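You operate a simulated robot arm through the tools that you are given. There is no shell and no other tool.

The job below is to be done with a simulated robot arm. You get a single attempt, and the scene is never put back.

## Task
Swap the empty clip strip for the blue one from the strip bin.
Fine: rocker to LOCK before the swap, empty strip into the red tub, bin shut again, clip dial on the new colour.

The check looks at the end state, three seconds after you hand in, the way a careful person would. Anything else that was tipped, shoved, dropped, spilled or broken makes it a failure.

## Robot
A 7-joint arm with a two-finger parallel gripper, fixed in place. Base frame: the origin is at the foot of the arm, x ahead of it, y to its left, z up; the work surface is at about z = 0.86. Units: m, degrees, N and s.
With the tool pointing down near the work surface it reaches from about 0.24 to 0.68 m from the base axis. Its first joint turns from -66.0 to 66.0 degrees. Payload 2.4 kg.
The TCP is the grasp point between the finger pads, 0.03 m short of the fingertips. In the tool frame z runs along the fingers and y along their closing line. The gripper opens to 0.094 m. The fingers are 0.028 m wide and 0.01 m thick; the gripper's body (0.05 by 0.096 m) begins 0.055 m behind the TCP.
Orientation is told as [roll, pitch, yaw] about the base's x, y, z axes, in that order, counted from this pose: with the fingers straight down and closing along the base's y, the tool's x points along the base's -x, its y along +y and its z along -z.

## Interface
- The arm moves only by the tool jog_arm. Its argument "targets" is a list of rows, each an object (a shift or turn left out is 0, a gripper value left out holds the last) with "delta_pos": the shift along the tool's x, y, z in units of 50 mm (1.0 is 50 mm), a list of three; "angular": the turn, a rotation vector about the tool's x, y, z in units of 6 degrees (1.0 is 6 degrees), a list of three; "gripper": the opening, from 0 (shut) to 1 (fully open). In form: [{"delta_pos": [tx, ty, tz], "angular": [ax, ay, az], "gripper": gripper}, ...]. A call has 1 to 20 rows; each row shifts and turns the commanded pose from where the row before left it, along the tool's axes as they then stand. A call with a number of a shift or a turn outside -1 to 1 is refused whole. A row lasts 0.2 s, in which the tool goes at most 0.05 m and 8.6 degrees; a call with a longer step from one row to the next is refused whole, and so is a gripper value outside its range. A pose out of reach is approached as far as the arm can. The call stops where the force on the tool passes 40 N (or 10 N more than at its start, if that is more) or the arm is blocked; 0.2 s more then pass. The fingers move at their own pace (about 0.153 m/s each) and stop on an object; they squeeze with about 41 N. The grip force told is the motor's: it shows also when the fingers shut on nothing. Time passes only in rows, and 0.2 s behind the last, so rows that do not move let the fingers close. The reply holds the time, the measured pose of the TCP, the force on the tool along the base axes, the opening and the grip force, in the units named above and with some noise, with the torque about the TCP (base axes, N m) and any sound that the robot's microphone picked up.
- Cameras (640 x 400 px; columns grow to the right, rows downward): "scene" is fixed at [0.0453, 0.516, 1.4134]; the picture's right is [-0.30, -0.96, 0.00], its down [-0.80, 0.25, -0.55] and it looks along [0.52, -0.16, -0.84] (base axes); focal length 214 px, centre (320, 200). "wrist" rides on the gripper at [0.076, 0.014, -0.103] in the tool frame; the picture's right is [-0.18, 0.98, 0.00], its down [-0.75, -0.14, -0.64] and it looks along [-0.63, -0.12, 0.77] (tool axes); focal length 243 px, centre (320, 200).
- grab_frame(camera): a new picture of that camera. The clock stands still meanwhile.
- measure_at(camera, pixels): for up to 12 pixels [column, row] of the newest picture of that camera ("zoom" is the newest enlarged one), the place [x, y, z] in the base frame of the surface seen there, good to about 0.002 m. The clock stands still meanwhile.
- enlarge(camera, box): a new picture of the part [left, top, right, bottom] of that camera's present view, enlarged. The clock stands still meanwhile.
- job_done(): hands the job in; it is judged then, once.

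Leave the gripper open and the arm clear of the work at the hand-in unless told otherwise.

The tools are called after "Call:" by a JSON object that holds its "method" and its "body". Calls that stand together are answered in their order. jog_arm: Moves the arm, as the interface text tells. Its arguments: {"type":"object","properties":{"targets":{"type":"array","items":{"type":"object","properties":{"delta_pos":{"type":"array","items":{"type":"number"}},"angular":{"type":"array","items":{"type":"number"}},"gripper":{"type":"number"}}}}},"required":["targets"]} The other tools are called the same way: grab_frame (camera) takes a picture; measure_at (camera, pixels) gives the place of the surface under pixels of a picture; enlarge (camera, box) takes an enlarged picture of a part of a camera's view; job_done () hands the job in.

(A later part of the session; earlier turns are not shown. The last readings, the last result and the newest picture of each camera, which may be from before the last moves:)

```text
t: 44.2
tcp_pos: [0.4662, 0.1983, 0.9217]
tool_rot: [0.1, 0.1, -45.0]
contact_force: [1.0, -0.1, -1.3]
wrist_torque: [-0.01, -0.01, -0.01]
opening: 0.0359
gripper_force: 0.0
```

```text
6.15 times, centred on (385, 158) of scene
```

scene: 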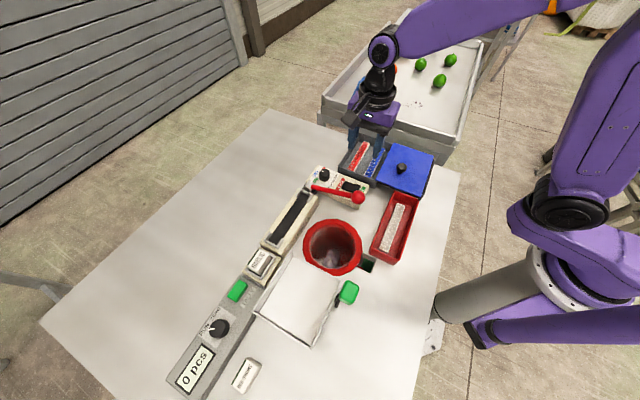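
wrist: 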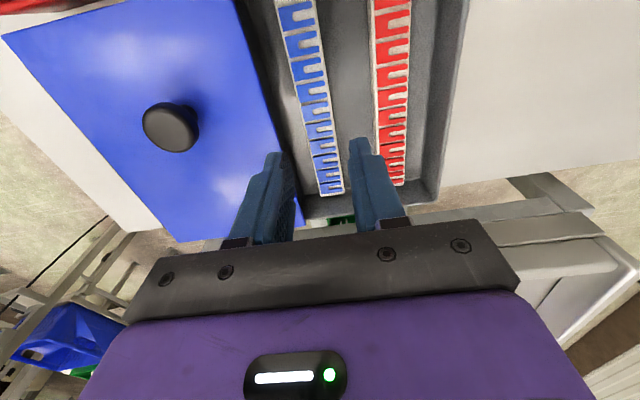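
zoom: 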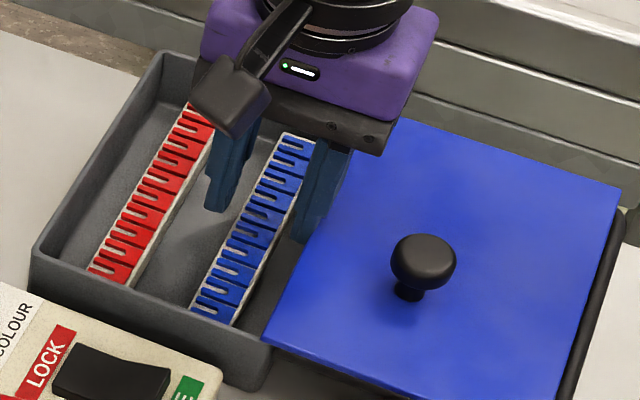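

The lid-side finger passes between the lid edge and the strip without contact. I'm continuing down to TCP z≈0.901.

Call:
{"method": "jog_arm", "body": {"targets": [{"delta_pos": [0, 0, 0.15]}, {"delta_pos": [0, 0, 0.15]}, {"delta_pos": [0, 0, 0.1]}, {}]}}

Call:
{"method": "jog_arm", "body": {"targets": [{}]}}

Call:
{"method": "enlarge", "body": {"camera": "wrist", "box": [240, 80, 400, 220]}}

Call:
{"method": "enlarge", "body": {"camera": "scene", "box": [345, 125, 425, 190]}}

```text
t: 45.0
tcp_pos: [0.4698, 0.1997, 0.9083]
tool_rot: [0.7, -0.2, -44.9]
contact_force: [-0.4, 1.8, 11.0]
wrist_torque: [-0.19, 0.27, -0.09]
opening: 0.0366
gripper_force: 0.0
stopped in row 3: the force on the tool passed its limit at 52 N (the readings are from after the stop); the commanded pose is now the measured one
```

```text
t: 45.4
tcp_pos: [0.4691, 0.201, 0.9096]
tool_rot: [0.7, -0.2, -45.1]
contact_force: [-3.3, 1.6, 16.5]
wrist_torque: [-0.32, 0.42, -0.09]
opening: 0.0359
gripper_force: 0.1
```

```text
2.86 times, centred on (320, 150) of wrist
```

zoom: 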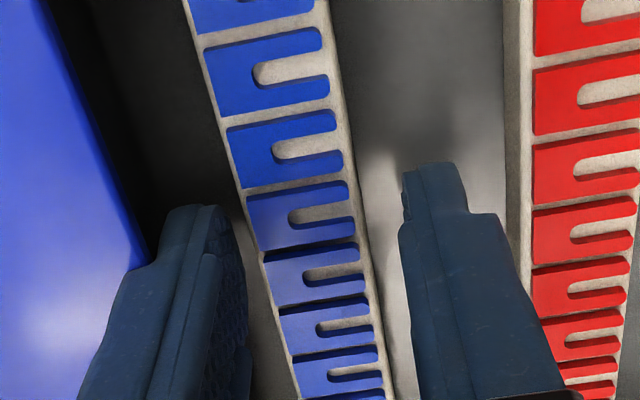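

```text
6.15 times, centred on (385, 158) of scene
```

zoom: 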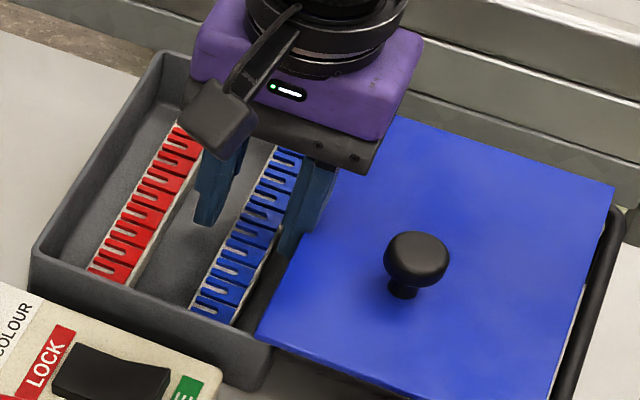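

I've hit contact at TCP z≈0.909: the finger's thicker step met the lid or bin wall edge. I'm backing up right away and checking the lid.

Call:
{"method": "jog_arm", "body": {"targets": [{"delta_pos": [0, 0, -0.15]}, {"delta_pos": [0, 0, -0.35]}, {"delta_pos": [0, 0, -0.5]}, {}]}}

Call:
{"method": "enlarge", "body": {"camera": "scene", "box": [345, 125, 445, 205]}}

Call:
{"method": "grab_frame", "body": {"camera": "wrist"}}

```text
t: 46.4
tcp_pos: [0.4676, 0.1995, 0.9598]
tool_rot: [0.5, -0.1, -45.2]
contact_force: [-0.2, 0.3, -0.2]
wrist_torque: [0.04, -0.03, -0.01]
opening: 0.036
gripper_force: 0.0
```

```text
5.00 times, centred on (395, 165) of scene
```

zoom: 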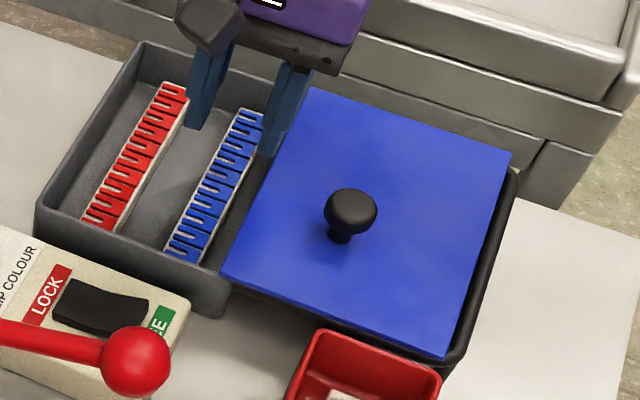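

```text
taken
```

wrist: 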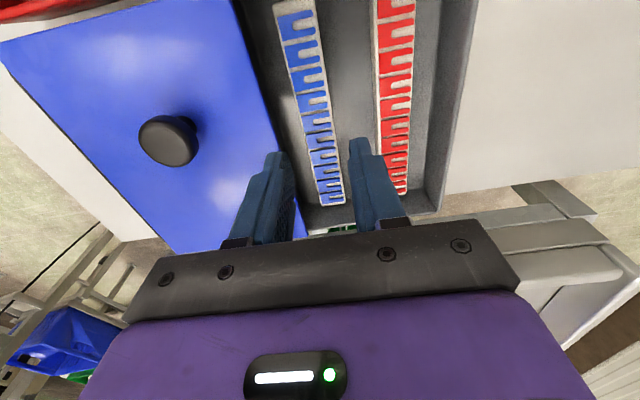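

The lid looks unchanged. I'm verifying it sits flat by measuring heights across it in the scene view, and re-measuring the strip and gap from the wrist.

Call:
{"method": "measure_at", "body": {"camera": "scene", "pixels": [[379, 180], [395, 155], [425, 160], [418, 195], [385, 178], [402, 175]]}}

Call:
{"method": "measure_at", "body": {"camera": "wrist", "pixels": [[236, 20], [250, 60], [262, 100], [276, 20], [314, 20], [288, 70], [324, 65], [300, 120], [330, 115], [60, 60], [200, 60], [150, 220]]}}

```text
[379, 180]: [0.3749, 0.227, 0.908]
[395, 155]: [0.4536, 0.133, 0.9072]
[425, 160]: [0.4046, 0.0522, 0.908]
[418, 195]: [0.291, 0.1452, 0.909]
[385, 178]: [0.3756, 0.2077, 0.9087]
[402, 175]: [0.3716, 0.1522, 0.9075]
```

```text
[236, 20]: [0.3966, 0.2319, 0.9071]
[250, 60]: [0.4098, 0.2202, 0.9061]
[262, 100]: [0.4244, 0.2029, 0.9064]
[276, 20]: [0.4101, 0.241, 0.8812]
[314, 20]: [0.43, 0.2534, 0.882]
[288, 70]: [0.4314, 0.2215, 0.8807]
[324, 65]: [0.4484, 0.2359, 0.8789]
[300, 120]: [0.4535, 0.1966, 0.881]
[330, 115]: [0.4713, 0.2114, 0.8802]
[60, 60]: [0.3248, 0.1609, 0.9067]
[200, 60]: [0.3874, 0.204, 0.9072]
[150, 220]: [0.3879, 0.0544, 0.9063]
```

The lid is flat at z≈0.907, but its edge may have shifted a few mm. I'm taking the same scene zoom as before to compare pixel for pixel.

Call:
{"method": "enlarge", "body": {"camera": "scene", "box": [355, 140, 395, 185]}}

```text
8.89 times, centred on (375, 162) of scene
```

zoom: 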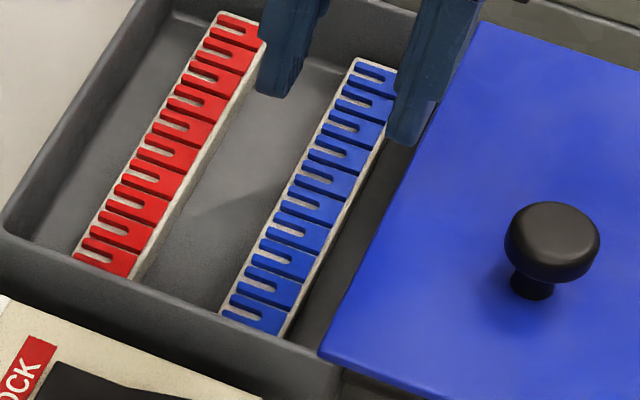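

The lid shifted only about 2 mm. The finger's step is level with the TCP, so near the lid I can only go down to TCP z≈0.910, which still gives 4-5 mm of overlap on the strip.

My plan is to grip the strip shallowly there, drag it about 12 mm away from the lid inside the bin, then re-grip deeper. First I'm levelling the tool and taking averaged readings.

Call:
{"method": "jog_arm", "body": {"targets": [{"angular": [0.058, -0.058, 0]}, {}]}}

Call:
{"method": "jog_arm", "body": {"targets": [{}]}}

Call:
{"method": "jog_arm", "body": {"targets": [{}]}}

Call:
{"method": "jog_arm", "body": {"targets": [{}]}}

```text
t: 47.0
tcp_pos: [0.4678, 0.2009, 0.9584]
tool_rot: [0.3, -0.5, -45.1]
contact_force: [0.3, -0.1, 0.1]
wrist_torque: [-0.02, 0.0, 0.01]
opening: 0.0363
gripper_force: 0.0
```

```text
t: 47.4
tcp_pos: [0.468, 0.1994, 0.9588]
tool_rot: [0.3, -0.5, -45.1]
contact_force: [-0.2, 0.4, 0.4]
wrist_torque: [0.0, 0.0, 0.0]
opening: 0.0361
gripper_force: 0.0
```

```text
t: 47.8
tcp_pos: [0.4684, 0.1993, 0.9588]
tool_rot: [0.4, -0.5, -45.1]
contact_force: [0.7, -0.4, 0.3]
wrist_torque: [0.02, 0.0, -0.03]
opening: 0.0364
gripper_force: 0.1
```

```text
t: 48.2
tcp_pos: [0.469, 0.1997, 0.9586]
tool_rot: [0.3, -0.5, -45.1]
contact_force: [0.7, 0.0, 0.1]
wrist_torque: [-0.03, 0.01, 0.01]
opening: 0.036
gripper_force: 0.0
```

The tool is slightly off level (roll 0.33, pitch -0.5), so I'm correcting that, nudging the position, and lowering to TCP z≈0.912.

Call:
{"method": "jog_arm", "body": {"targets": [{"angular": [0.055, 0.083, 0], "delta_pos": [-0.028, -0.016, 0]}, {"delta_pos": [0, 0, 0.4]}, {"delta_pos": [0, 0, 0.3]}, {"delta_pos": [0, 0, 0.22]}, {}]}}

Call:
{"method": "jog_arm", "body": {"targets": [{}]}}

Call:
{"method": "enlarge", "body": {"camera": "wrist", "box": [240, 80, 400, 220]}}

Call:
{"method": "enlarge", "body": {"camera": "scene", "box": [355, 135, 415, 185]}}

```text
t: 49.4
tcp_pos: [0.467, 0.1985, 0.9132]
tool_rot: [0.0, -0.1, -45.1]
contact_force: [-0.3, 0.4, -0.3]
wrist_torque: [-0.02, -0.04, -0.02]
opening: 0.0361
gripper_force: 0.0
```

```text
t: 49.8
tcp_pos: [0.4684, 0.1983, 0.9136]
tool_rot: [-0.1, 0.1, -45.1]
contact_force: [0.0, -0.3, 1.2]
wrist_torque: [-0.05, -0.01, 0.0]
opening: 0.0362
gripper_force: 0.1
```

```text
2.86 times, centred on (320, 150) of wrist
```

zoom: 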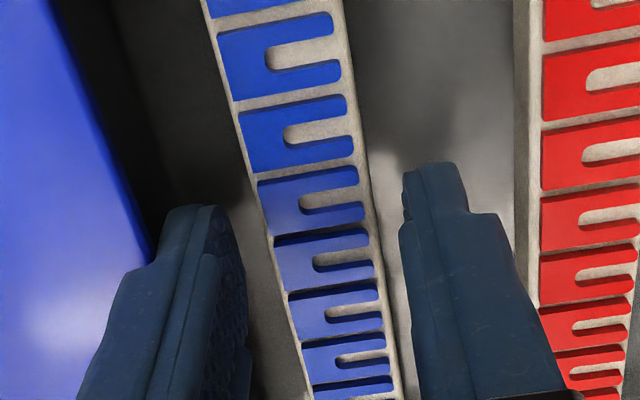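

```text
8.00 times, centred on (385, 160) of scene
```

zoom: 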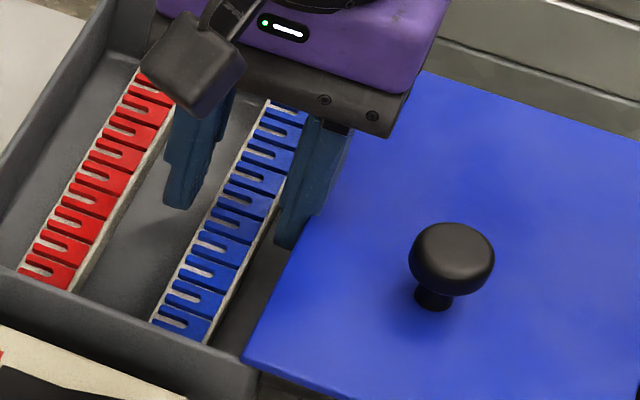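

The tips are now about level with the strip top. I'm lowering 2.5 mm more, staying above the lid contact height, and narrowing to 28 mm around the strip.

Call:
{"method": "jog_arm", "body": {"targets": [{"delta_pos": [0, 0, 0.052]}, {"gripper": 0.3}, {}, {}]}}

Call:
{"method": "enlarge", "body": {"camera": "wrist", "box": [240, 80, 400, 220]}}

Call:
{"method": "enlarge", "body": {"camera": "scene", "box": [355, 135, 415, 185]}}

```text
t: 50.8
tcp_pos: [0.4686, 0.1977, 0.9109]
tool_rot: [-0.1, -0.1, -45.1]
contact_force: [-0.2, -0.5, 0.6]
wrist_torque: [0.01, 0.0, -0.03]
opening: 0.0281
gripper_force: 0.0
```

```text
2.86 times, centred on (320, 150) of wrist
```

zoom: 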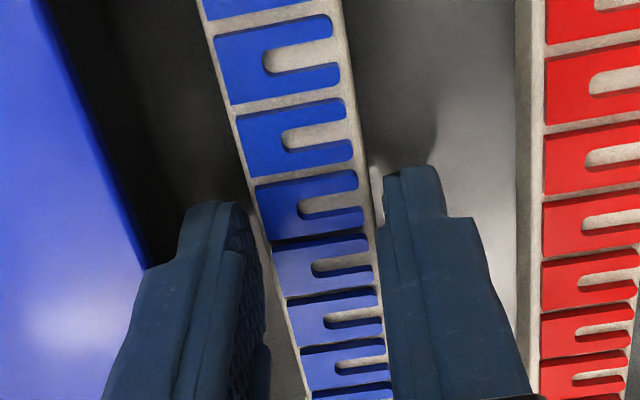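

```text
8.00 times, centred on (385, 160) of scene
```

zoom: 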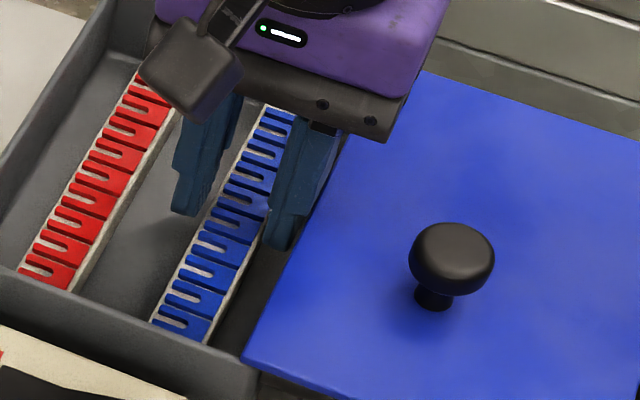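

The fingers are now 28 mm apart around the strip with no contact. I'm shifting 6 mm away from the lid so the lid-side finger nudges the strip, then checking.

Call:
{"method": "jog_arm", "body": {"targets": [{"delta_pos": [0, 0.04, 0]}, {"delta_pos": [0, 0.04, 0]}, {"delta_pos": [0, 0.04, 0]}, {}]}}

Call:
{"method": "enlarge", "body": {"camera": "wrist", "box": [240, 80, 400, 220]}}

Call:
{"method": "enlarge", "body": {"camera": "scene", "box": [355, 135, 415, 185]}}

```text
t: 51.8
tcp_pos: [0.4732, 0.2033, 0.9102]
tool_rot: [-0.1, 0.0, -45.0]
contact_force: [-0.1, 0.0, 0.0]
wrist_torque: [0.01, 0.0, 0.01]
opening: 0.0282
gripper_force: 0.1
```

```text
2.86 times, centred on (320, 150) of wrist
```

zoom: 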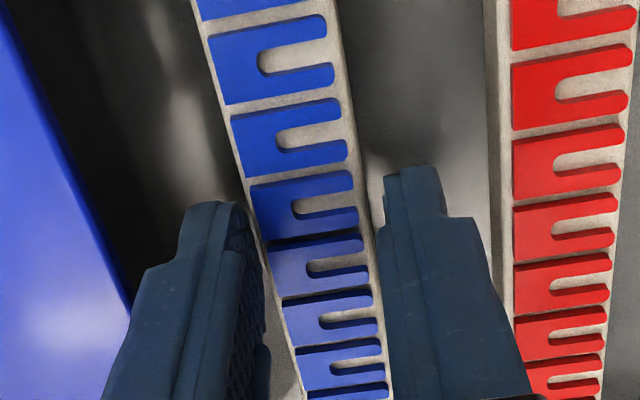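

```text
8.00 times, centred on (385, 160) of scene
```

zoom: 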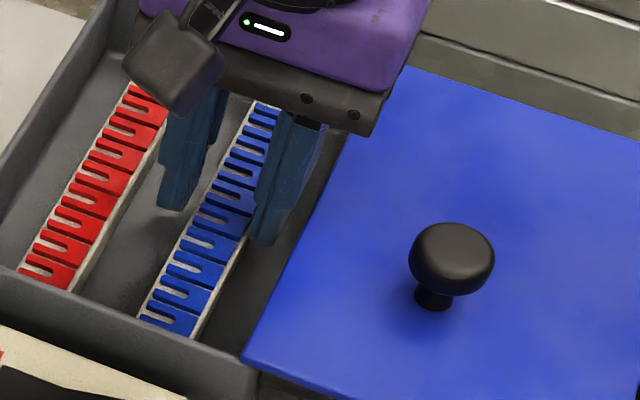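

The strip is moving with the finger and staying straight. I'm shifting 4 mm more, then lowering to full depth in small steps.

Call:
{"method": "jog_arm", "body": {"targets": [{"delta_pos": [0, 0.04, 0]}, {"delta_pos": [0, 0.04, 0]}, {"delta_pos": [0, 0, 0.06]}, {"delta_pos": [0, 0, 0.06]}, {}]}}

Call:
{"method": "enlarge", "body": {"camera": "wrist", "box": [240, 80, 400, 220]}}

Call:
{"method": "enlarge", "body": {"camera": "scene", "box": [355, 135, 415, 185]}}

```text
t: 53.0
tcp_pos: [0.4759, 0.2058, 0.9041]
tool_rot: [0.0, -0.1, -45.2]
contact_force: [0.3, -0.2, 0.1]
wrist_torque: [-0.02, 0.01, 0.01]
opening: 0.0283
gripper_force: 0.1
```

```text
2.86 times, centred on (320, 150) of wrist
```

zoom: 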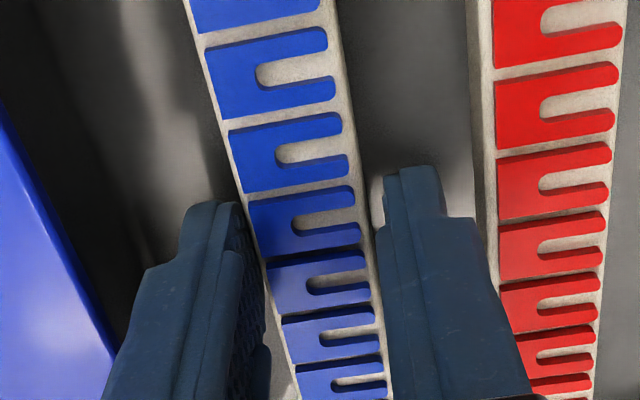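

```text
8.00 times, centred on (385, 160) of scene
```

zoom: 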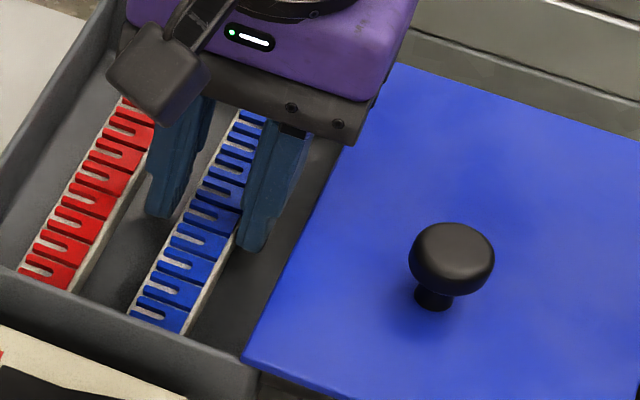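

There's clear space to the lid now and no forces. I'm lowering 4.5 mm more and closing on the strip.

Call:
{"method": "jog_arm", "body": {"targets": [{"delta_pos": [0, 0, 0.05]}, {"delta_pos": [0, 0, 0.04]}, {}, {"gripper": 0.1}, {"gripper": 0.1}, {"gripper": 0.1}]}}

Call:
{"method": "enlarge", "body": {"camera": "wrist", "box": [240, 80, 400, 220]}}

```text
t: 54.4
tcp_pos: [0.4765, 0.2063, 0.8997]
tool_rot: [0.0, 0.0, -45.0]
contact_force: [-0.1, 1.5, 1.2]
wrist_torque: [0.02, -0.04, -0.01]
opening: 0.0239
gripper_force: 40.8
```

```text
2.86 times, centred on (320, 150) of wrist
```

zoom: 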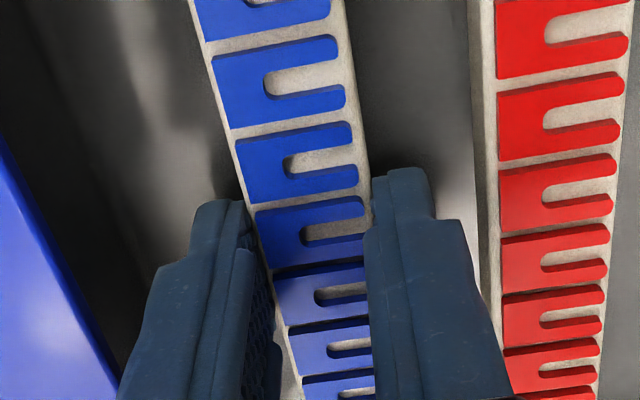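

The blue strip is gripped at 23.9 mm, same as the empty one. Compared with the earlier picture its clip pattern sits about 1.5 mm further toward the lever side in the grip, which I'll correct when placing. I'm lifting straight up.

Call:
{"method": "jog_arm", "body": {"targets": [{"delta_pos": [0, 0, -0.1]}, {"delta_pos": [0, 0, -0.2]}, {"delta_pos": [0, 0, -0.4]}, {"delta_pos": [0, 0, -0.8]}, {"delta_pos": [0, 0, -0.9]}, {"delta_pos": [0, 0, -0.9]}, {"delta_pos": [0, 0, -0.2]}, {}]}}

Call:
{"method": "grab_frame", "body": {"camera": "wrist"}}

Call:
{"method": "grab_frame", "body": {"camera": "scene"}}

```text
t: 56.2
tcp_pos: [0.4784, 0.2049, 1.0764]
tool_rot: [-0.1, 0.0, -45.1]
contact_force: [-0.1, 0.1, -0.7]
wrist_torque: [0.03, 0.01, 0.01]
opening: 0.0238
gripper_force: 40.5
```

```text
taken
```

wrist: 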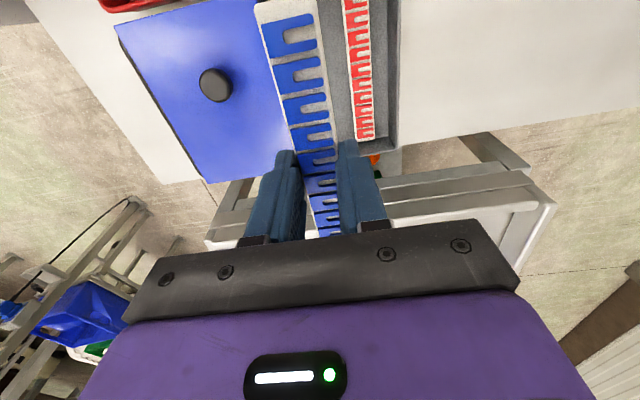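

```text
taken
```

scene: 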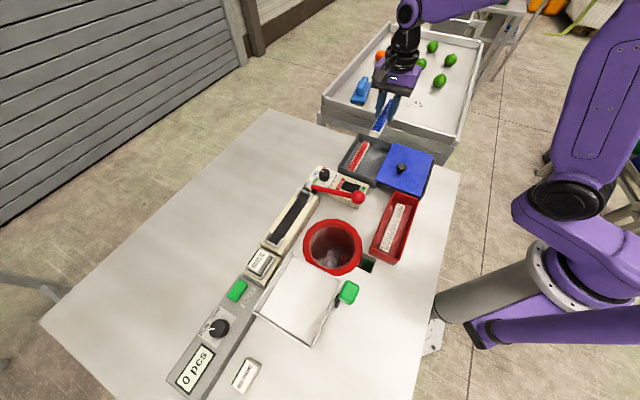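

The blue strip is held level. I'm measuring its near end and clip positions relative to the gripper from the wrist view.

Call:
{"method": "enlarge", "body": {"camera": "wrist", "box": [230, 0, 370, 160]}}

Call:
{"method": "jog_arm", "body": {"targets": [{}]}}

Call:
{"method": "jog_arm", "body": {"targets": [{}]}}

Call:
{"method": "jog_arm", "body": {"targets": [{}]}}

```text
2.50 times, centred on (300, 80) of wrist
```

zoom: 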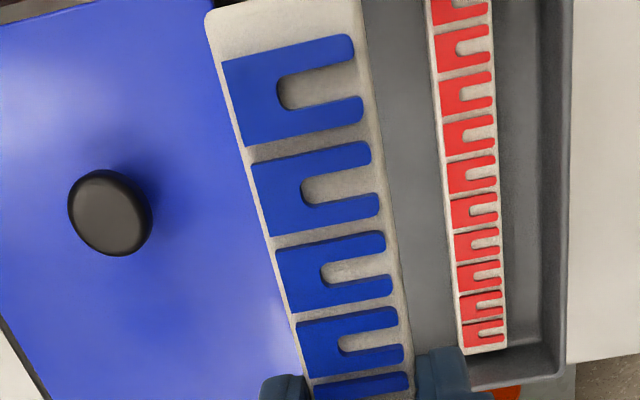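

```text
t: 56.6
tcp_pos: [0.4763, 0.2053, 1.0759]
tool_rot: [-0.1, -0.1, -45.1]
contact_force: [0.4, -0.9, -0.8]
wrist_torque: [0.0, 0.0, 0.04]
opening: 0.024
gripper_force: 41.3
```

```text
t: 57.0
tcp_pos: [0.477, 0.2053, 1.0769]
tool_rot: [0.0, 0.0, -45.1]
contact_force: [-0.5, -0.8, -0.6]
wrist_torque: [-0.01, 0.01, 0.01]
opening: 0.0237
gripper_force: 41.1
```

```text
t: 57.4
tcp_pos: [0.4776, 0.2056, 1.0767]
tool_rot: [0.0, 0.0, -45.1]
contact_force: [1.0, -0.6, -0.3]
wrist_torque: [0.01, 0.01, 0.02]
opening: 0.0239
gripper_force: 41.2
```

From the two pictures the blue strip sits about 1.8 mm further toward the lever side in the grip, so I'll place it with the TCP shifted 1.8 mm the other way. Next I'm measuring the empty slot from the scene camera, relative to where the old strip sat.

Call:
{"method": "enlarge", "body": {"camera": "scene", "box": [258, 222, 298, 247]}}

Call:
{"method": "enlarge", "body": {"camera": "scene", "box": [255, 180, 335, 255]}}

```text
16.00 times, centred on (278, 234) of scene
```

zoom: 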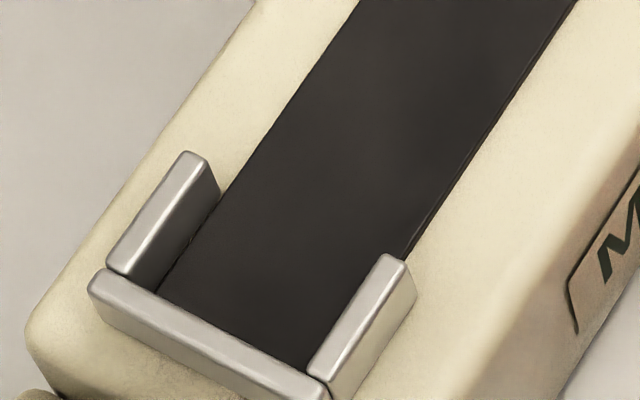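

```text
5.33 times, centred on (295, 218) of scene
```

zoom: 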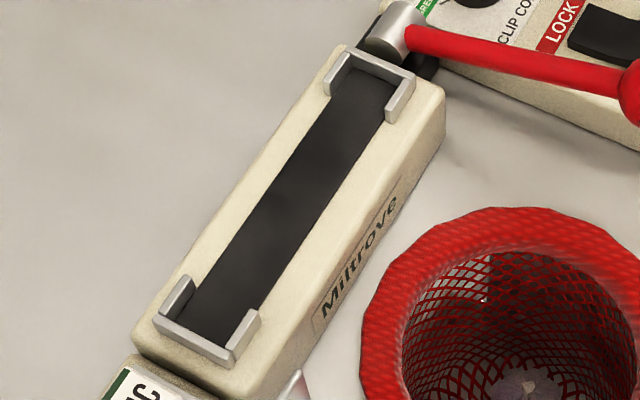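

The slot is a black flat bed between two U-shaped brackets. I'm measuring its edges, bed height and bracket inner faces.

Call:
{"method": "measure_at", "body": {"camera": "zoom", "pixels": [[236, 230], [300, 237], [280, 165], [335, 180], [290, 200], [260, 270], [340, 110], [230, 330], [368, 72], [190, 285], [250, 315], [395, 95]]}}

Call:
{"method": "enlarge", "body": {"camera": "scene", "box": [295, 180, 335, 205]}}

```text
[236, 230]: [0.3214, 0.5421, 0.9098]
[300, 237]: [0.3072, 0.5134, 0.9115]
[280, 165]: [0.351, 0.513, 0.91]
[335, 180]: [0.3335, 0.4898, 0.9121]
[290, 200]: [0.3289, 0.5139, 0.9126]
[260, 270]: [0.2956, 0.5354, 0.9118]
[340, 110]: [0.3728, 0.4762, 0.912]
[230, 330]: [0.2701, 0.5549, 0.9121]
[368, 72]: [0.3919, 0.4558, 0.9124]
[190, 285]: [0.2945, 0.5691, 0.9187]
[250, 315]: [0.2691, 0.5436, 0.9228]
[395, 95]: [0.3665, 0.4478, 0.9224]
```

```text
16.00 times, centred on (315, 192) of scene
```

zoom: 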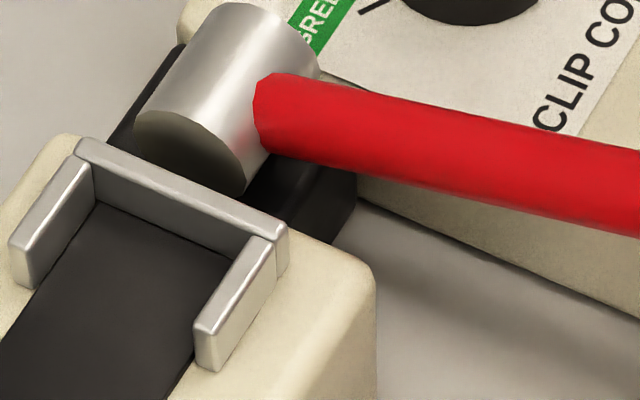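

I'm measuring the inner edges of the bracket tabs: the lever bracket in this zoom first, then the near bracket.

Call:
{"method": "measure_at", "body": {"camera": "zoom", "pixels": [[85, 165], [35, 235], [268, 240], [205, 325], [180, 195], [275, 225], [95, 150], [250, 245], [100, 205], [220, 250], [15, 245], [215, 335]]}}

Call:
{"method": "enlarge", "body": {"camera": "scene", "box": [258, 222, 298, 247]}}

Call:
{"method": "measure_at", "body": {"camera": "zoom", "pixels": [[203, 168], [130, 268], [382, 265], [318, 365], [120, 283], [305, 380], [215, 330], [170, 165], [400, 270], [225, 190], [165, 280], [290, 360]]}}

```text
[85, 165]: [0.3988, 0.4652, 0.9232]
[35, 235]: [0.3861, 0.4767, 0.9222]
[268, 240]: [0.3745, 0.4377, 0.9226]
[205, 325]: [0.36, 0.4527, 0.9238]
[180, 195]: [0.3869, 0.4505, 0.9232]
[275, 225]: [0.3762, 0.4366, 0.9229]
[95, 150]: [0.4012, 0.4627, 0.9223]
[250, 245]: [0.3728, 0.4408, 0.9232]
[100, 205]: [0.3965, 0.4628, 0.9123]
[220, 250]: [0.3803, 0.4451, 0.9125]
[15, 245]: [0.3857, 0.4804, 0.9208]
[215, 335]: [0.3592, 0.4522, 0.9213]
```

```text
16.00 times, centred on (278, 234) of scene
```

zoom: 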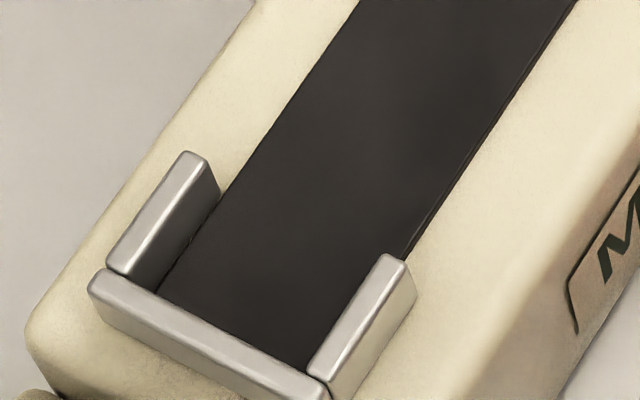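

```text
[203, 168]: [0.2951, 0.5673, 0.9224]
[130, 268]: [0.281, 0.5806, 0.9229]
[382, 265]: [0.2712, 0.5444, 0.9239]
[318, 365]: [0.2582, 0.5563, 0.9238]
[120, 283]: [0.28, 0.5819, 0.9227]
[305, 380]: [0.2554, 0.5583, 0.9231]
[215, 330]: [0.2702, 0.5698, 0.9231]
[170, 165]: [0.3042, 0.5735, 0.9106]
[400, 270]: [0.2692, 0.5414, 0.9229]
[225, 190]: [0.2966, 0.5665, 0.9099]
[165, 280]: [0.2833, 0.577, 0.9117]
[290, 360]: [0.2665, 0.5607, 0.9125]
```

The slot runs between tabs about 33 mm apart and bars about 163 mm apart, so the 24 × 154 mm strip has roughly ±4.5 mm of play. The target TCP is ≈(0.3295,0.5135). I'm carrying the blue strip over at height.

Call:
{"method": "jog_arm", "body": {"targets": [{"delta_pos": [0.7167, 0.2507, 0]}, {"delta_pos": [0.7167, 0.2507, 0]}, {"delta_pos": [0.7167, 0.2507, 0]}, {"delta_pos": [0.7167, 0.2507, 0]}, {"delta_pos": [0.7167, 0.2507, 0]}, {"delta_pos": [0.7167, 0.2507, 0]}, {"delta_pos": [0.7167, 0.2507, 0]}, {"delta_pos": [0.7167, 0.2507, 0]}, {"delta_pos": [0.7167, 0.2507, 0]}, {}]}}

Call:
{"method": "jog_arm", "body": {"targets": [{}]}}

Call:
{"method": "jog_arm", "body": {"targets": [{}]}}

Call:
{"method": "jog_arm", "body": {"targets": [{}]}}

Call:
{"method": "grab_frame", "body": {"camera": "scene"}}

Call:
{"method": "grab_frame", "body": {"camera": "wrist"}}

```text
t: 59.6
tcp_pos: [0.3261, 0.5122, 1.0715]
tool_rot: [-0.1, 0.0, -45.1]
contact_force: [0.4, 0.3, -0.2]
wrist_torque: [0.0, 0.02, 0.0]
opening: 0.0237
gripper_force: 40.9
```

```text
t: 60.0
tcp_pos: [0.3263, 0.5117, 1.0739]
tool_rot: [-0.1, 0.0, -45.1]
contact_force: [0.5, -0.3, -0.2]
wrist_torque: [0.0, -0.01, 0.0]
opening: 0.024
gripper_force: 40.3
```

```text
t: 60.4
tcp_pos: [0.3265, 0.5117, 1.0723]
tool_rot: [-0.1, -0.1, -45.2]
contact_force: [-0.1, -0.8, -0.5]
wrist_torque: [0.02, -0.02, 0.03]
opening: 0.0238
gripper_force: 40.8
```

```text
t: 60.8
tcp_pos: [0.3268, 0.5113, 1.0736]
tool_rot: [0.0, 0.0, -45.1]
contact_force: [0.0, 0.1, -0.7]
wrist_torque: [0.02, -0.02, -0.05]
opening: 0.024
gripper_force: 41.0
```

```text
taken
```

scene: 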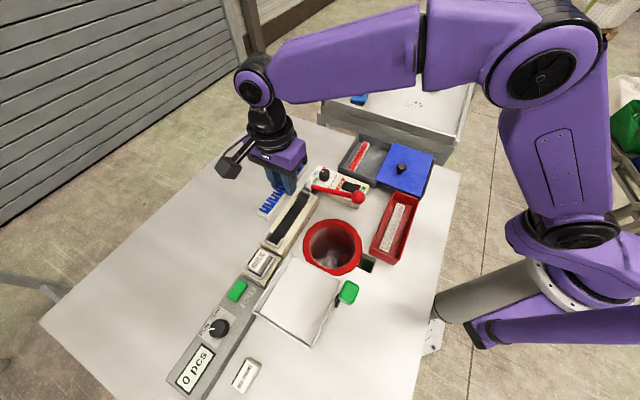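

```text
taken
```

wrist: 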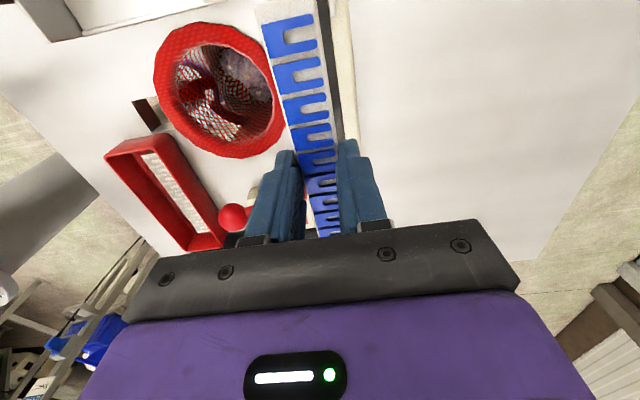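

The TCP averages (0.3264,0.5117). I'm correcting 3.5 mm sideways and 0.9 mm lengthwise, then lowering to z≈0.965 with the strip's bottom still above the brackets, to check alignment.

Call:
{"method": "jog_arm", "body": {"targets": [{"delta_pos": [-0.018, 0.07, 0.6]}, {"delta_pos": [0, 0, 0.7]}, {"delta_pos": [0, 0, 0.5]}, {"delta_pos": [0, 0, 0.34]}, {}]}}

Call:
{"method": "jog_arm", "body": {"targets": [{}]}}

Call:
{"method": "jog_arm", "body": {"targets": [{}]}}

Call:
{"method": "jog_arm", "body": {"targets": [{}]}}

Call:
{"method": "enlarge", "body": {"camera": "scene", "box": [255, 180, 335, 255]}}

Call:
{"method": "enlarge", "body": {"camera": "wrist", "box": [230, 0, 390, 160]}}

```text
t: 62.0
tcp_pos: [0.3311, 0.5141, 0.9672]
tool_rot: [0.0, 0.0, -45.2]
contact_force: [-0.5, 0.0, -0.7]
wrist_torque: [0.01, 0.0, 0.04]
opening: 0.0237
gripper_force: 41.3
```

```text
t: 62.4
tcp_pos: [0.3309, 0.5136, 0.966]
tool_rot: [-0.1, 0.0, -45.0]
contact_force: [-0.1, 0.0, -0.6]
wrist_torque: [-0.02, -0.01, -0.02]
opening: 0.0238
gripper_force: 41.2
```

```text
t: 62.8
tcp_pos: [0.3315, 0.5142, 0.9669]
tool_rot: [-0.1, 0.0, -45.1]
contact_force: [0.7, 0.3, -0.7]
wrist_torque: [0.0, 0.01, -0.01]
opening: 0.0238
gripper_force: 41.0
```

```text
t: 63.2
tcp_pos: [0.331, 0.5149, 0.9671]
tool_rot: [-0.1, 0.0, -45.1]
contact_force: [0.0, -0.6, -1.3]
wrist_torque: [0.02, -0.01, 0.0]
opening: 0.0238
gripper_force: 41.0
```

```text
5.33 times, centred on (295, 218) of scene
```

zoom: 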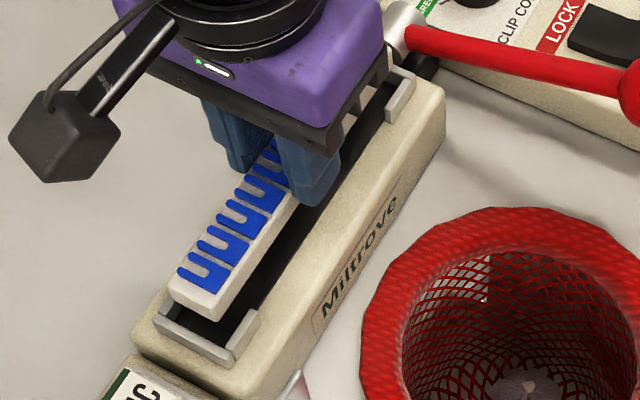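

```text
2.50 times, centred on (310, 80) of wrist
```

zoom: 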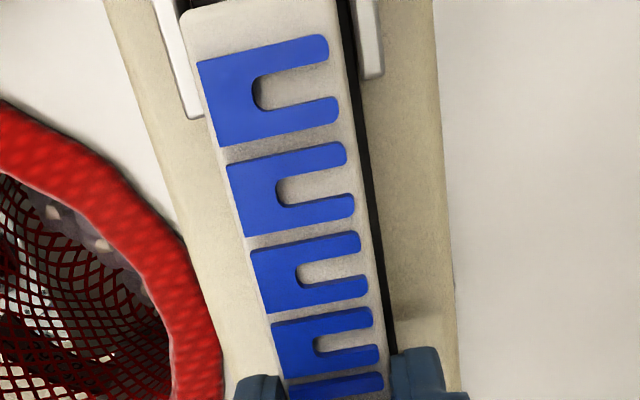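

The strip lines up over the slot. Predicting its lowered position in the scene picture puts it right where the old strip sat. I'm making a 1 mm correction and lowering to z≈0.951.

Call:
{"method": "jog_arm", "body": {"targets": [{"delta_pos": [0.01, -0.02, 0.12]}, {"delta_pos": [0, 0, 0.12]}, {"delta_pos": [0, 0, 0.08]}, {}]}}

Call:
{"method": "enlarge", "body": {"camera": "scene", "box": [258, 222, 298, 247]}}

Call:
{"method": "enlarge", "body": {"camera": "wrist", "box": [230, 0, 390, 240]}}

```text
t: 64.2
tcp_pos: [0.3304, 0.5159, 0.9506]
tool_rot: [0.1, -0.1, -45.1]
contact_force: [0.0, -0.1, -0.4]
wrist_torque: [0.03, -0.01, 0.0]
opening: 0.0238
gripper_force: 40.9
```

```text
16.00 times, centred on (278, 234) of scene
```

zoom: 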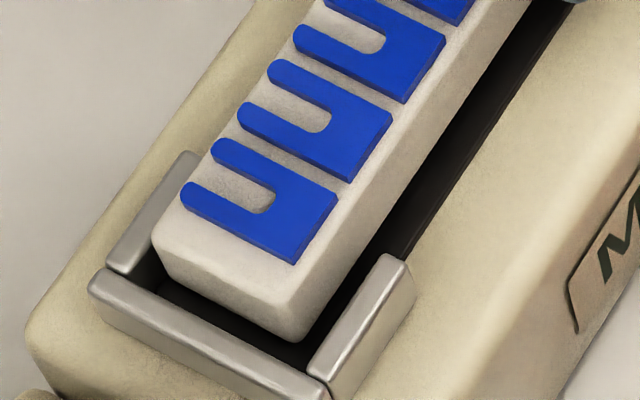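

```text
1.67 times, centred on (310, 120) of wrist
```

zoom: 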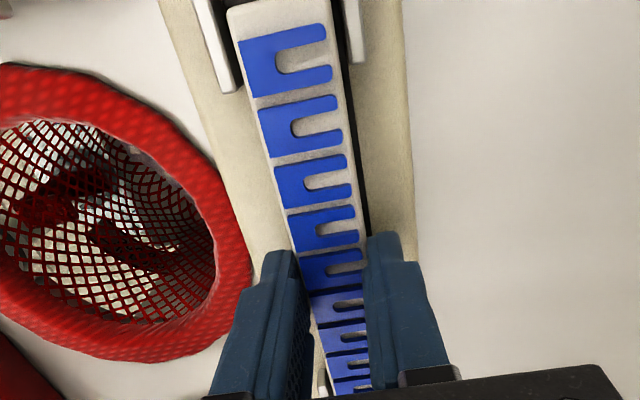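

The strip is about 3 mm above the bed and sits 1-1.5 mm toward the left tab, still clear. I'm centring by 1.5 mm and lowering in 1 mm steps until it touches.

Call:
{"method": "jog_arm", "body": {"targets": [{"delta_pos": [0, -0.03, 0]}, {"delta_pos": [0, 0, 0.02]}, {"delta_pos": [0, 0, 0.02]}, {"delta_pos": [0, 0, 0.02]}, {}]}}

Call:
{"method": "enlarge", "body": {"camera": "scene", "box": [258, 222, 298, 247]}}

```text
t: 65.4
tcp_pos: [0.3281, 0.5123, 0.9479]
tool_rot: [-0.1, -0.1, -45.1]
contact_force: [0.5, 0.1, -0.2]
wrist_torque: [-0.02, 0.01, 0.01]
opening: 0.0238
gripper_force: 41.2
```

```text
16.00 times, centred on (278, 234) of scene
```

zoom: 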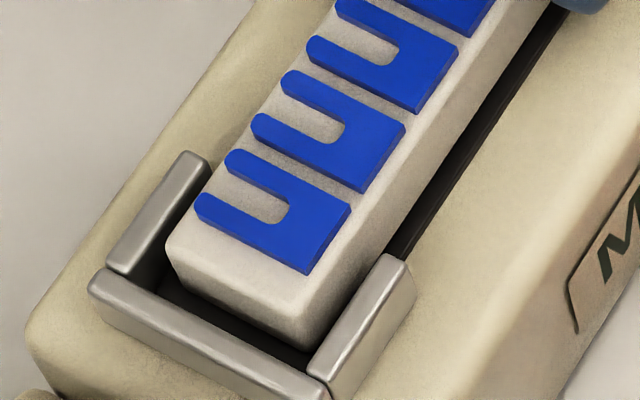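

It's centred between the tabs as the original was, with no contact yet. I'm lowering further in 0.75 mm steps.

Call:
{"method": "jog_arm", "body": {"targets": [{"delta_pos": [0, 0, 0.015]}, {"delta_pos": [0, 0, 0.015]}, {}]}}

```text
t: 66.2
tcp_pos: [0.3293, 0.5139, 0.9474]
tool_rot: [0.0, 0.0, -45.1]
contact_force: [-1.2, -2.1, 4.4]
wrist_torque: [-0.12, -0.06, -0.01]
opening: 0.0239
gripper_force: 41.1
```

It has touched the bed with 4.4 N upward, so I'm releasing by opening the fingers to about 34 mm.

Call:
{"method": "jog_arm", "body": {"targets": [{"gripper": 0.3}, {"gripper": 0.38}, {}]}}

Call:
{"method": "enlarge", "body": {"camera": "scene", "box": [255, 180, 335, 255]}}

Call:
{"method": "enlarge", "body": {"camera": "wrist", "box": [230, 0, 390, 240]}}

```text
t: 67.0
tcp_pos: [0.3284, 0.5135, 0.9463]
tool_rot: [-0.2, 0.0, -45.1]
contact_force: [0.2, -0.3, 0.2]
wrist_torque: [0.05, -0.02, 0.02]
opening: 0.0359
gripper_force: 0.0
```

```text
5.33 times, centred on (295, 218) of scene
```

zoom: 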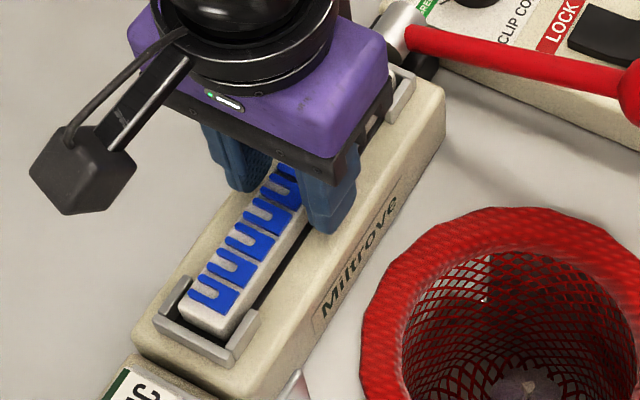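

```text
1.67 times, centred on (310, 120) of wrist
```

zoom: 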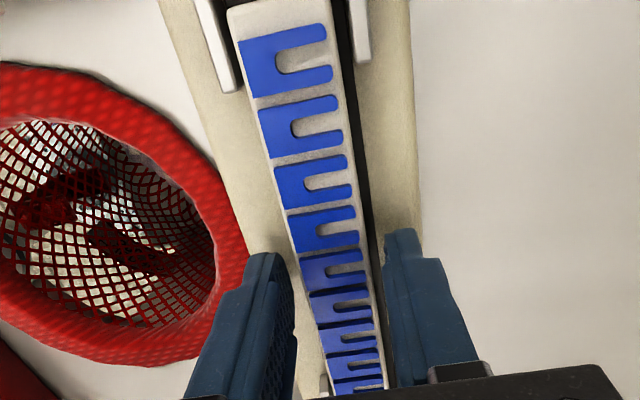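

The strip is released in the slot. I'm lifting straight up and checking both ends.

Call:
{"method": "jog_arm", "body": {"targets": [{"delta_pos": [0, 0, -0.15]}, {"delta_pos": [0, 0, -0.4]}, {"delta_pos": [0, 0, -0.9]}, {"delta_pos": [0, 0, -0.85]}, {}]}}

Call:
{"method": "enlarge", "body": {"camera": "scene", "box": [255, 180, 335, 255]}}

Call:
{"method": "grab_frame", "body": {"camera": "wrist"}}

Call:
{"method": "enlarge", "body": {"camera": "wrist", "box": [260, 110, 400, 240]}}

```text
t: 68.2
tcp_pos: [0.33, 0.5131, 1.0618]
tool_rot: [-0.1, 0.0, -45.2]
contact_force: [-0.2, 0.8, 0.2]
wrist_torque: [0.0, -0.02, 0.01]
opening: 0.0359
gripper_force: 0.1
```

```text
5.33 times, centred on (295, 218) of scene
```

zoom: 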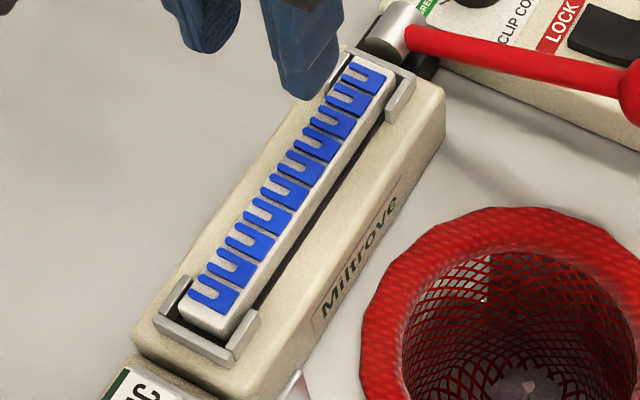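

```text
taken
```

wrist: 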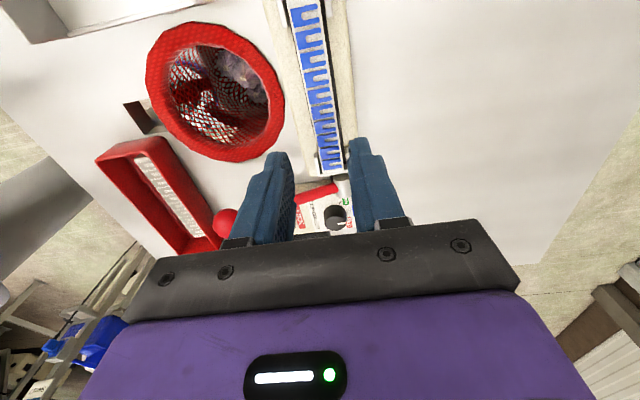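

```text
3.08 times, centred on (330, 175) of wrist
```

zoom: 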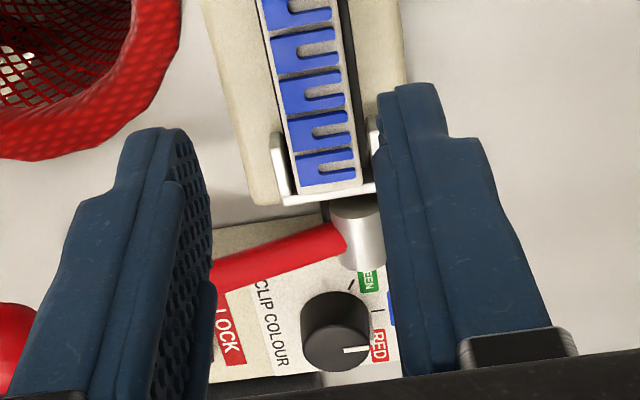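

The blue strip sits between both brackets. I'm checking that it's flat by measuring its top along the length.

Call:
{"method": "enlarge", "body": {"camera": "scene", "box": [255, 180, 335, 255]}}

Call:
{"method": "measure_at", "body": {"camera": "zoom", "pixels": [[215, 305], [195, 298], [250, 245], [285, 205], [320, 150], [355, 90], [360, 72], [205, 270], [300, 200], [375, 75], [230, 325], [330, 105]]}}

```text
5.33 times, centred on (295, 218) of scene
```

zoom: 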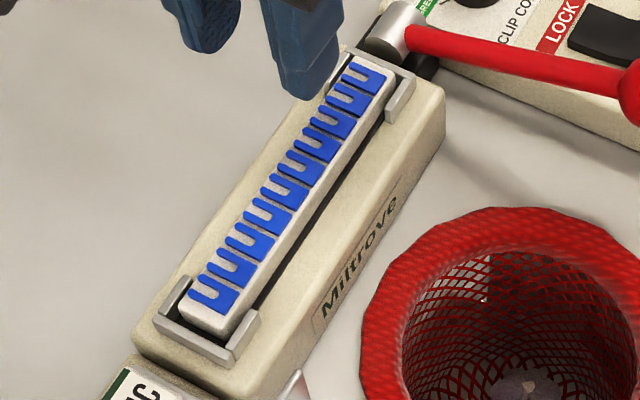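

```text
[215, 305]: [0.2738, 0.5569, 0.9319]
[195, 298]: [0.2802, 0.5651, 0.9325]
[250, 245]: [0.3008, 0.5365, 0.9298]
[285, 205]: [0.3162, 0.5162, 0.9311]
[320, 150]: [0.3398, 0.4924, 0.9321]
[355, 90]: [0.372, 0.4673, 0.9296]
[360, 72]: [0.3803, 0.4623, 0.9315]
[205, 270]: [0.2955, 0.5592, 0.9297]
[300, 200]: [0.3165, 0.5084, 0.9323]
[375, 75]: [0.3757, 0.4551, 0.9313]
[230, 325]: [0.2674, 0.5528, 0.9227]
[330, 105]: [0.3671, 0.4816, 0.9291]
```

It's flat, with an even 0.930 base and 0.932 clip tops all along. Now to shut the bin: I'm moving over the lid knob with the gripper set to about 47 mm.

Call:
{"method": "jog_arm", "body": {"targets": [{"delta_pos": [-0.6467, -0.4624, 0]}, {"delta_pos": [-0.6467, -0.4624, 0]}, {"delta_pos": [-0.6467, -0.4624, 0]}, {"delta_pos": [-0.6467, -0.4624, 0], "gripper": 0.5}, {"delta_pos": [-0.6467, -0.4624, 0]}, {"delta_pos": [-0.6467, -0.4624, 0]}, {"delta_pos": [-0.6467, -0.4624, 0]}, {"delta_pos": [-0.6467, -0.4624, 0]}, {"delta_pos": [-0.6467, -0.4624, 0]}, {}]}}

Call:
{"method": "jog_arm", "body": {"targets": [{}]}}

Call:
{"method": "jog_arm", "body": {"targets": [{}]}}

Call:
{"method": "grab_frame", "body": {"camera": "wrist"}}

Call:
{"method": "enlarge", "body": {"camera": "wrist", "box": [280, 80, 360, 130]}}

```text
t: 70.4
tcp_pos: [0.3871, 0.161, 1.0607]
tool_rot: [-0.1, 0.0, -45.1]
contact_force: [-0.4, -0.5, -0.3]
wrist_torque: [-0.03, 0.02, 0.0]
opening: 0.0469
gripper_force: 0.0
```

```text
t: 70.8
tcp_pos: [0.387, 0.1614, 1.061]
tool_rot: [0.0, 0.1, -45.1]
contact_force: [0.0, -0.6, 0.2]
wrist_torque: [0.0, 0.02, -0.02]
opening: 0.047
gripper_force: 0.0
```

```text
t: 71.2
tcp_pos: [0.3862, 0.161, 1.0609]
tool_rot: [0.0, 0.0, -45.1]
contact_force: [0.7, 0.5, 0.0]
wrist_torque: [0.0, 0.0, -0.01]
opening: 0.0471
gripper_force: 0.0
```

```text
taken
```

wrist: 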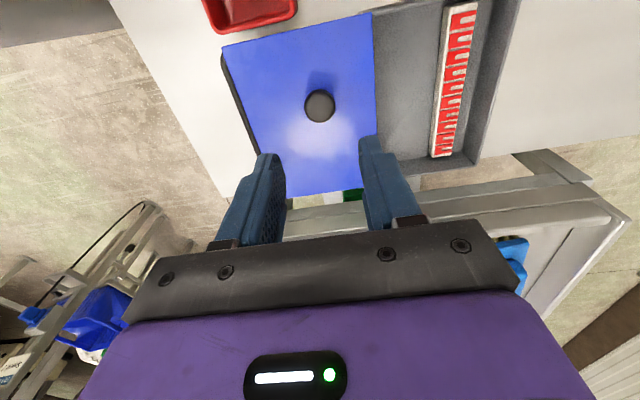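

```text
8.00 times, centred on (320, 105) of wrist
```

zoom: 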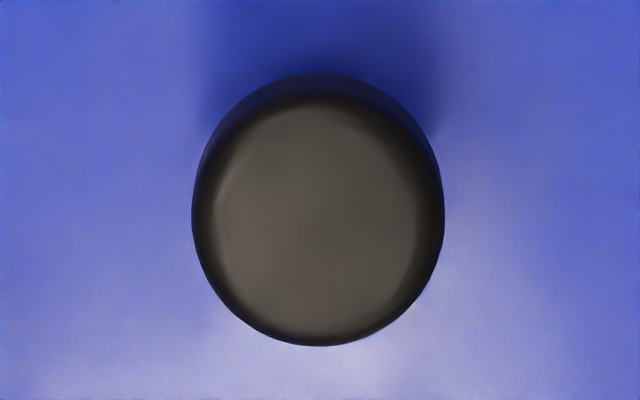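

The knob is right below the gripper, at (320,106). I'm measuring its rim to get the lengthwise offset.

Call:
{"method": "measure_at", "body": {"camera": "wrist", "pixels": [[320, 106], [306, 106], [334, 107], [320, 94], [320, 121], [373, 20], [375, 80], [224, 48], [240, 100], [362, 182], [474, 20], [230, 70]]}}

Call:
{"method": "enlarge", "body": {"camera": "scene", "box": [345, 125, 445, 205]}}

```text
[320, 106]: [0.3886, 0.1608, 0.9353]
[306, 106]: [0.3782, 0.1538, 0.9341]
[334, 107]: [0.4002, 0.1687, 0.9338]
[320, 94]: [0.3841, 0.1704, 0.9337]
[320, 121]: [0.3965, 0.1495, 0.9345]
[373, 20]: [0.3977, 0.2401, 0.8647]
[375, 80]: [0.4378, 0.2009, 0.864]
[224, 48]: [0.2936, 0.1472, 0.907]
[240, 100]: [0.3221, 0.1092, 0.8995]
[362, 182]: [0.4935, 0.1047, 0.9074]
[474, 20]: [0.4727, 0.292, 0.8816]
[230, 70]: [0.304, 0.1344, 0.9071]
```

```text
5.00 times, centred on (395, 165) of scene
```

zoom: 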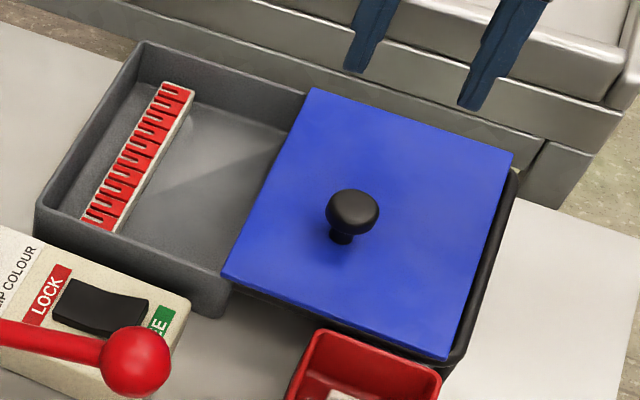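

The knob's bias-corrected position is ≈(0.388,0.159). I'm making a small correction, lowering to TCP z≈0.9425 and closing on the knob.

Call:
{"method": "jog_arm", "body": {"targets": [{"delta_pos": [-0.048, -0.014, 0.9]}, {"delta_pos": [0, 0, 0.8]}, {"delta_pos": [0, 0, 0.4]}, {"delta_pos": [0, 0, 0.26]}, {}, {"gripper": 0.15}, {"gripper": 0.15}, {"gripper": 0.15}]}}

Call:
{"method": "enlarge", "body": {"camera": "scene", "box": [345, 125, 445, 205]}}

```text
t: 73.0
tcp_pos: [0.3878, 0.1592, 0.9432]
tool_rot: [0.0, 0.0, -45.1]
contact_force: [1.2, -1.6, -9.5]
wrist_torque: [-0.09, -0.18, 0.01]
opening: 0.0287
gripper_force: 45.1
```

```text
5.00 times, centred on (395, 165) of scene
```

zoom: 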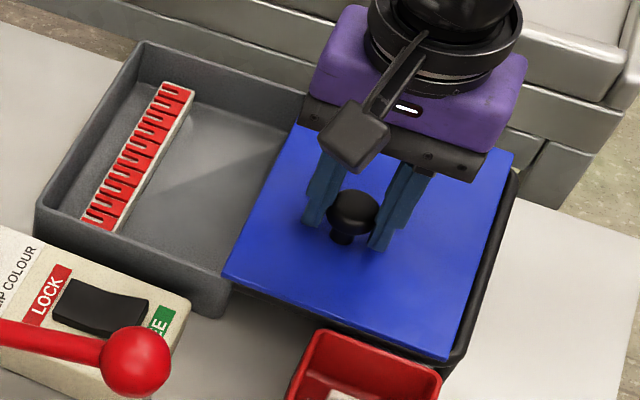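

The knob is gripped. I'm sliding the lid back toward closed (tool +y), about 10 cm in moderate steps at first.

Call:
{"method": "jog_arm", "body": {"targets": [{"delta_pos": [0, 0.1, 0.01]}, {"delta_pos": [0, 0.2, 0]}, {"delta_pos": [0, 0.25, 0]}, {"delta_pos": [0, 0.25, 0]}]}}

Call:
{"method": "enlarge", "body": {"camera": "scene", "box": [345, 125, 445, 205]}}

```text
t: 74.0
tcp_pos: [0.4182, 0.1872, 0.9428]
tool_rot: [0.0, 0.1, -45.1]
contact_force: [-1.1, -0.2, -2.9]
wrist_torque: [0.12, 0.15, 0.02]
opening: 0.0287
gripper_force: 45.3
```

```text
5.00 times, centred on (395, 165) of scene
```

zoom: 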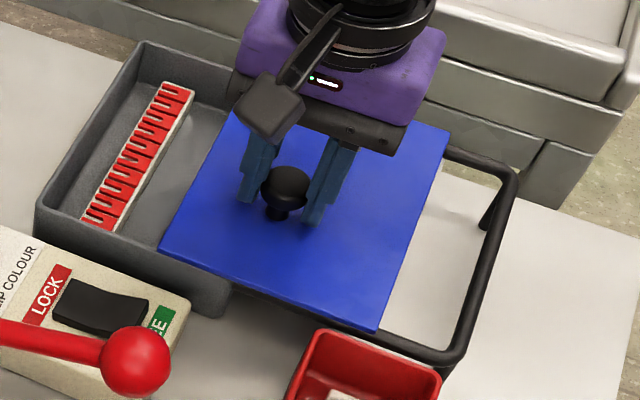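

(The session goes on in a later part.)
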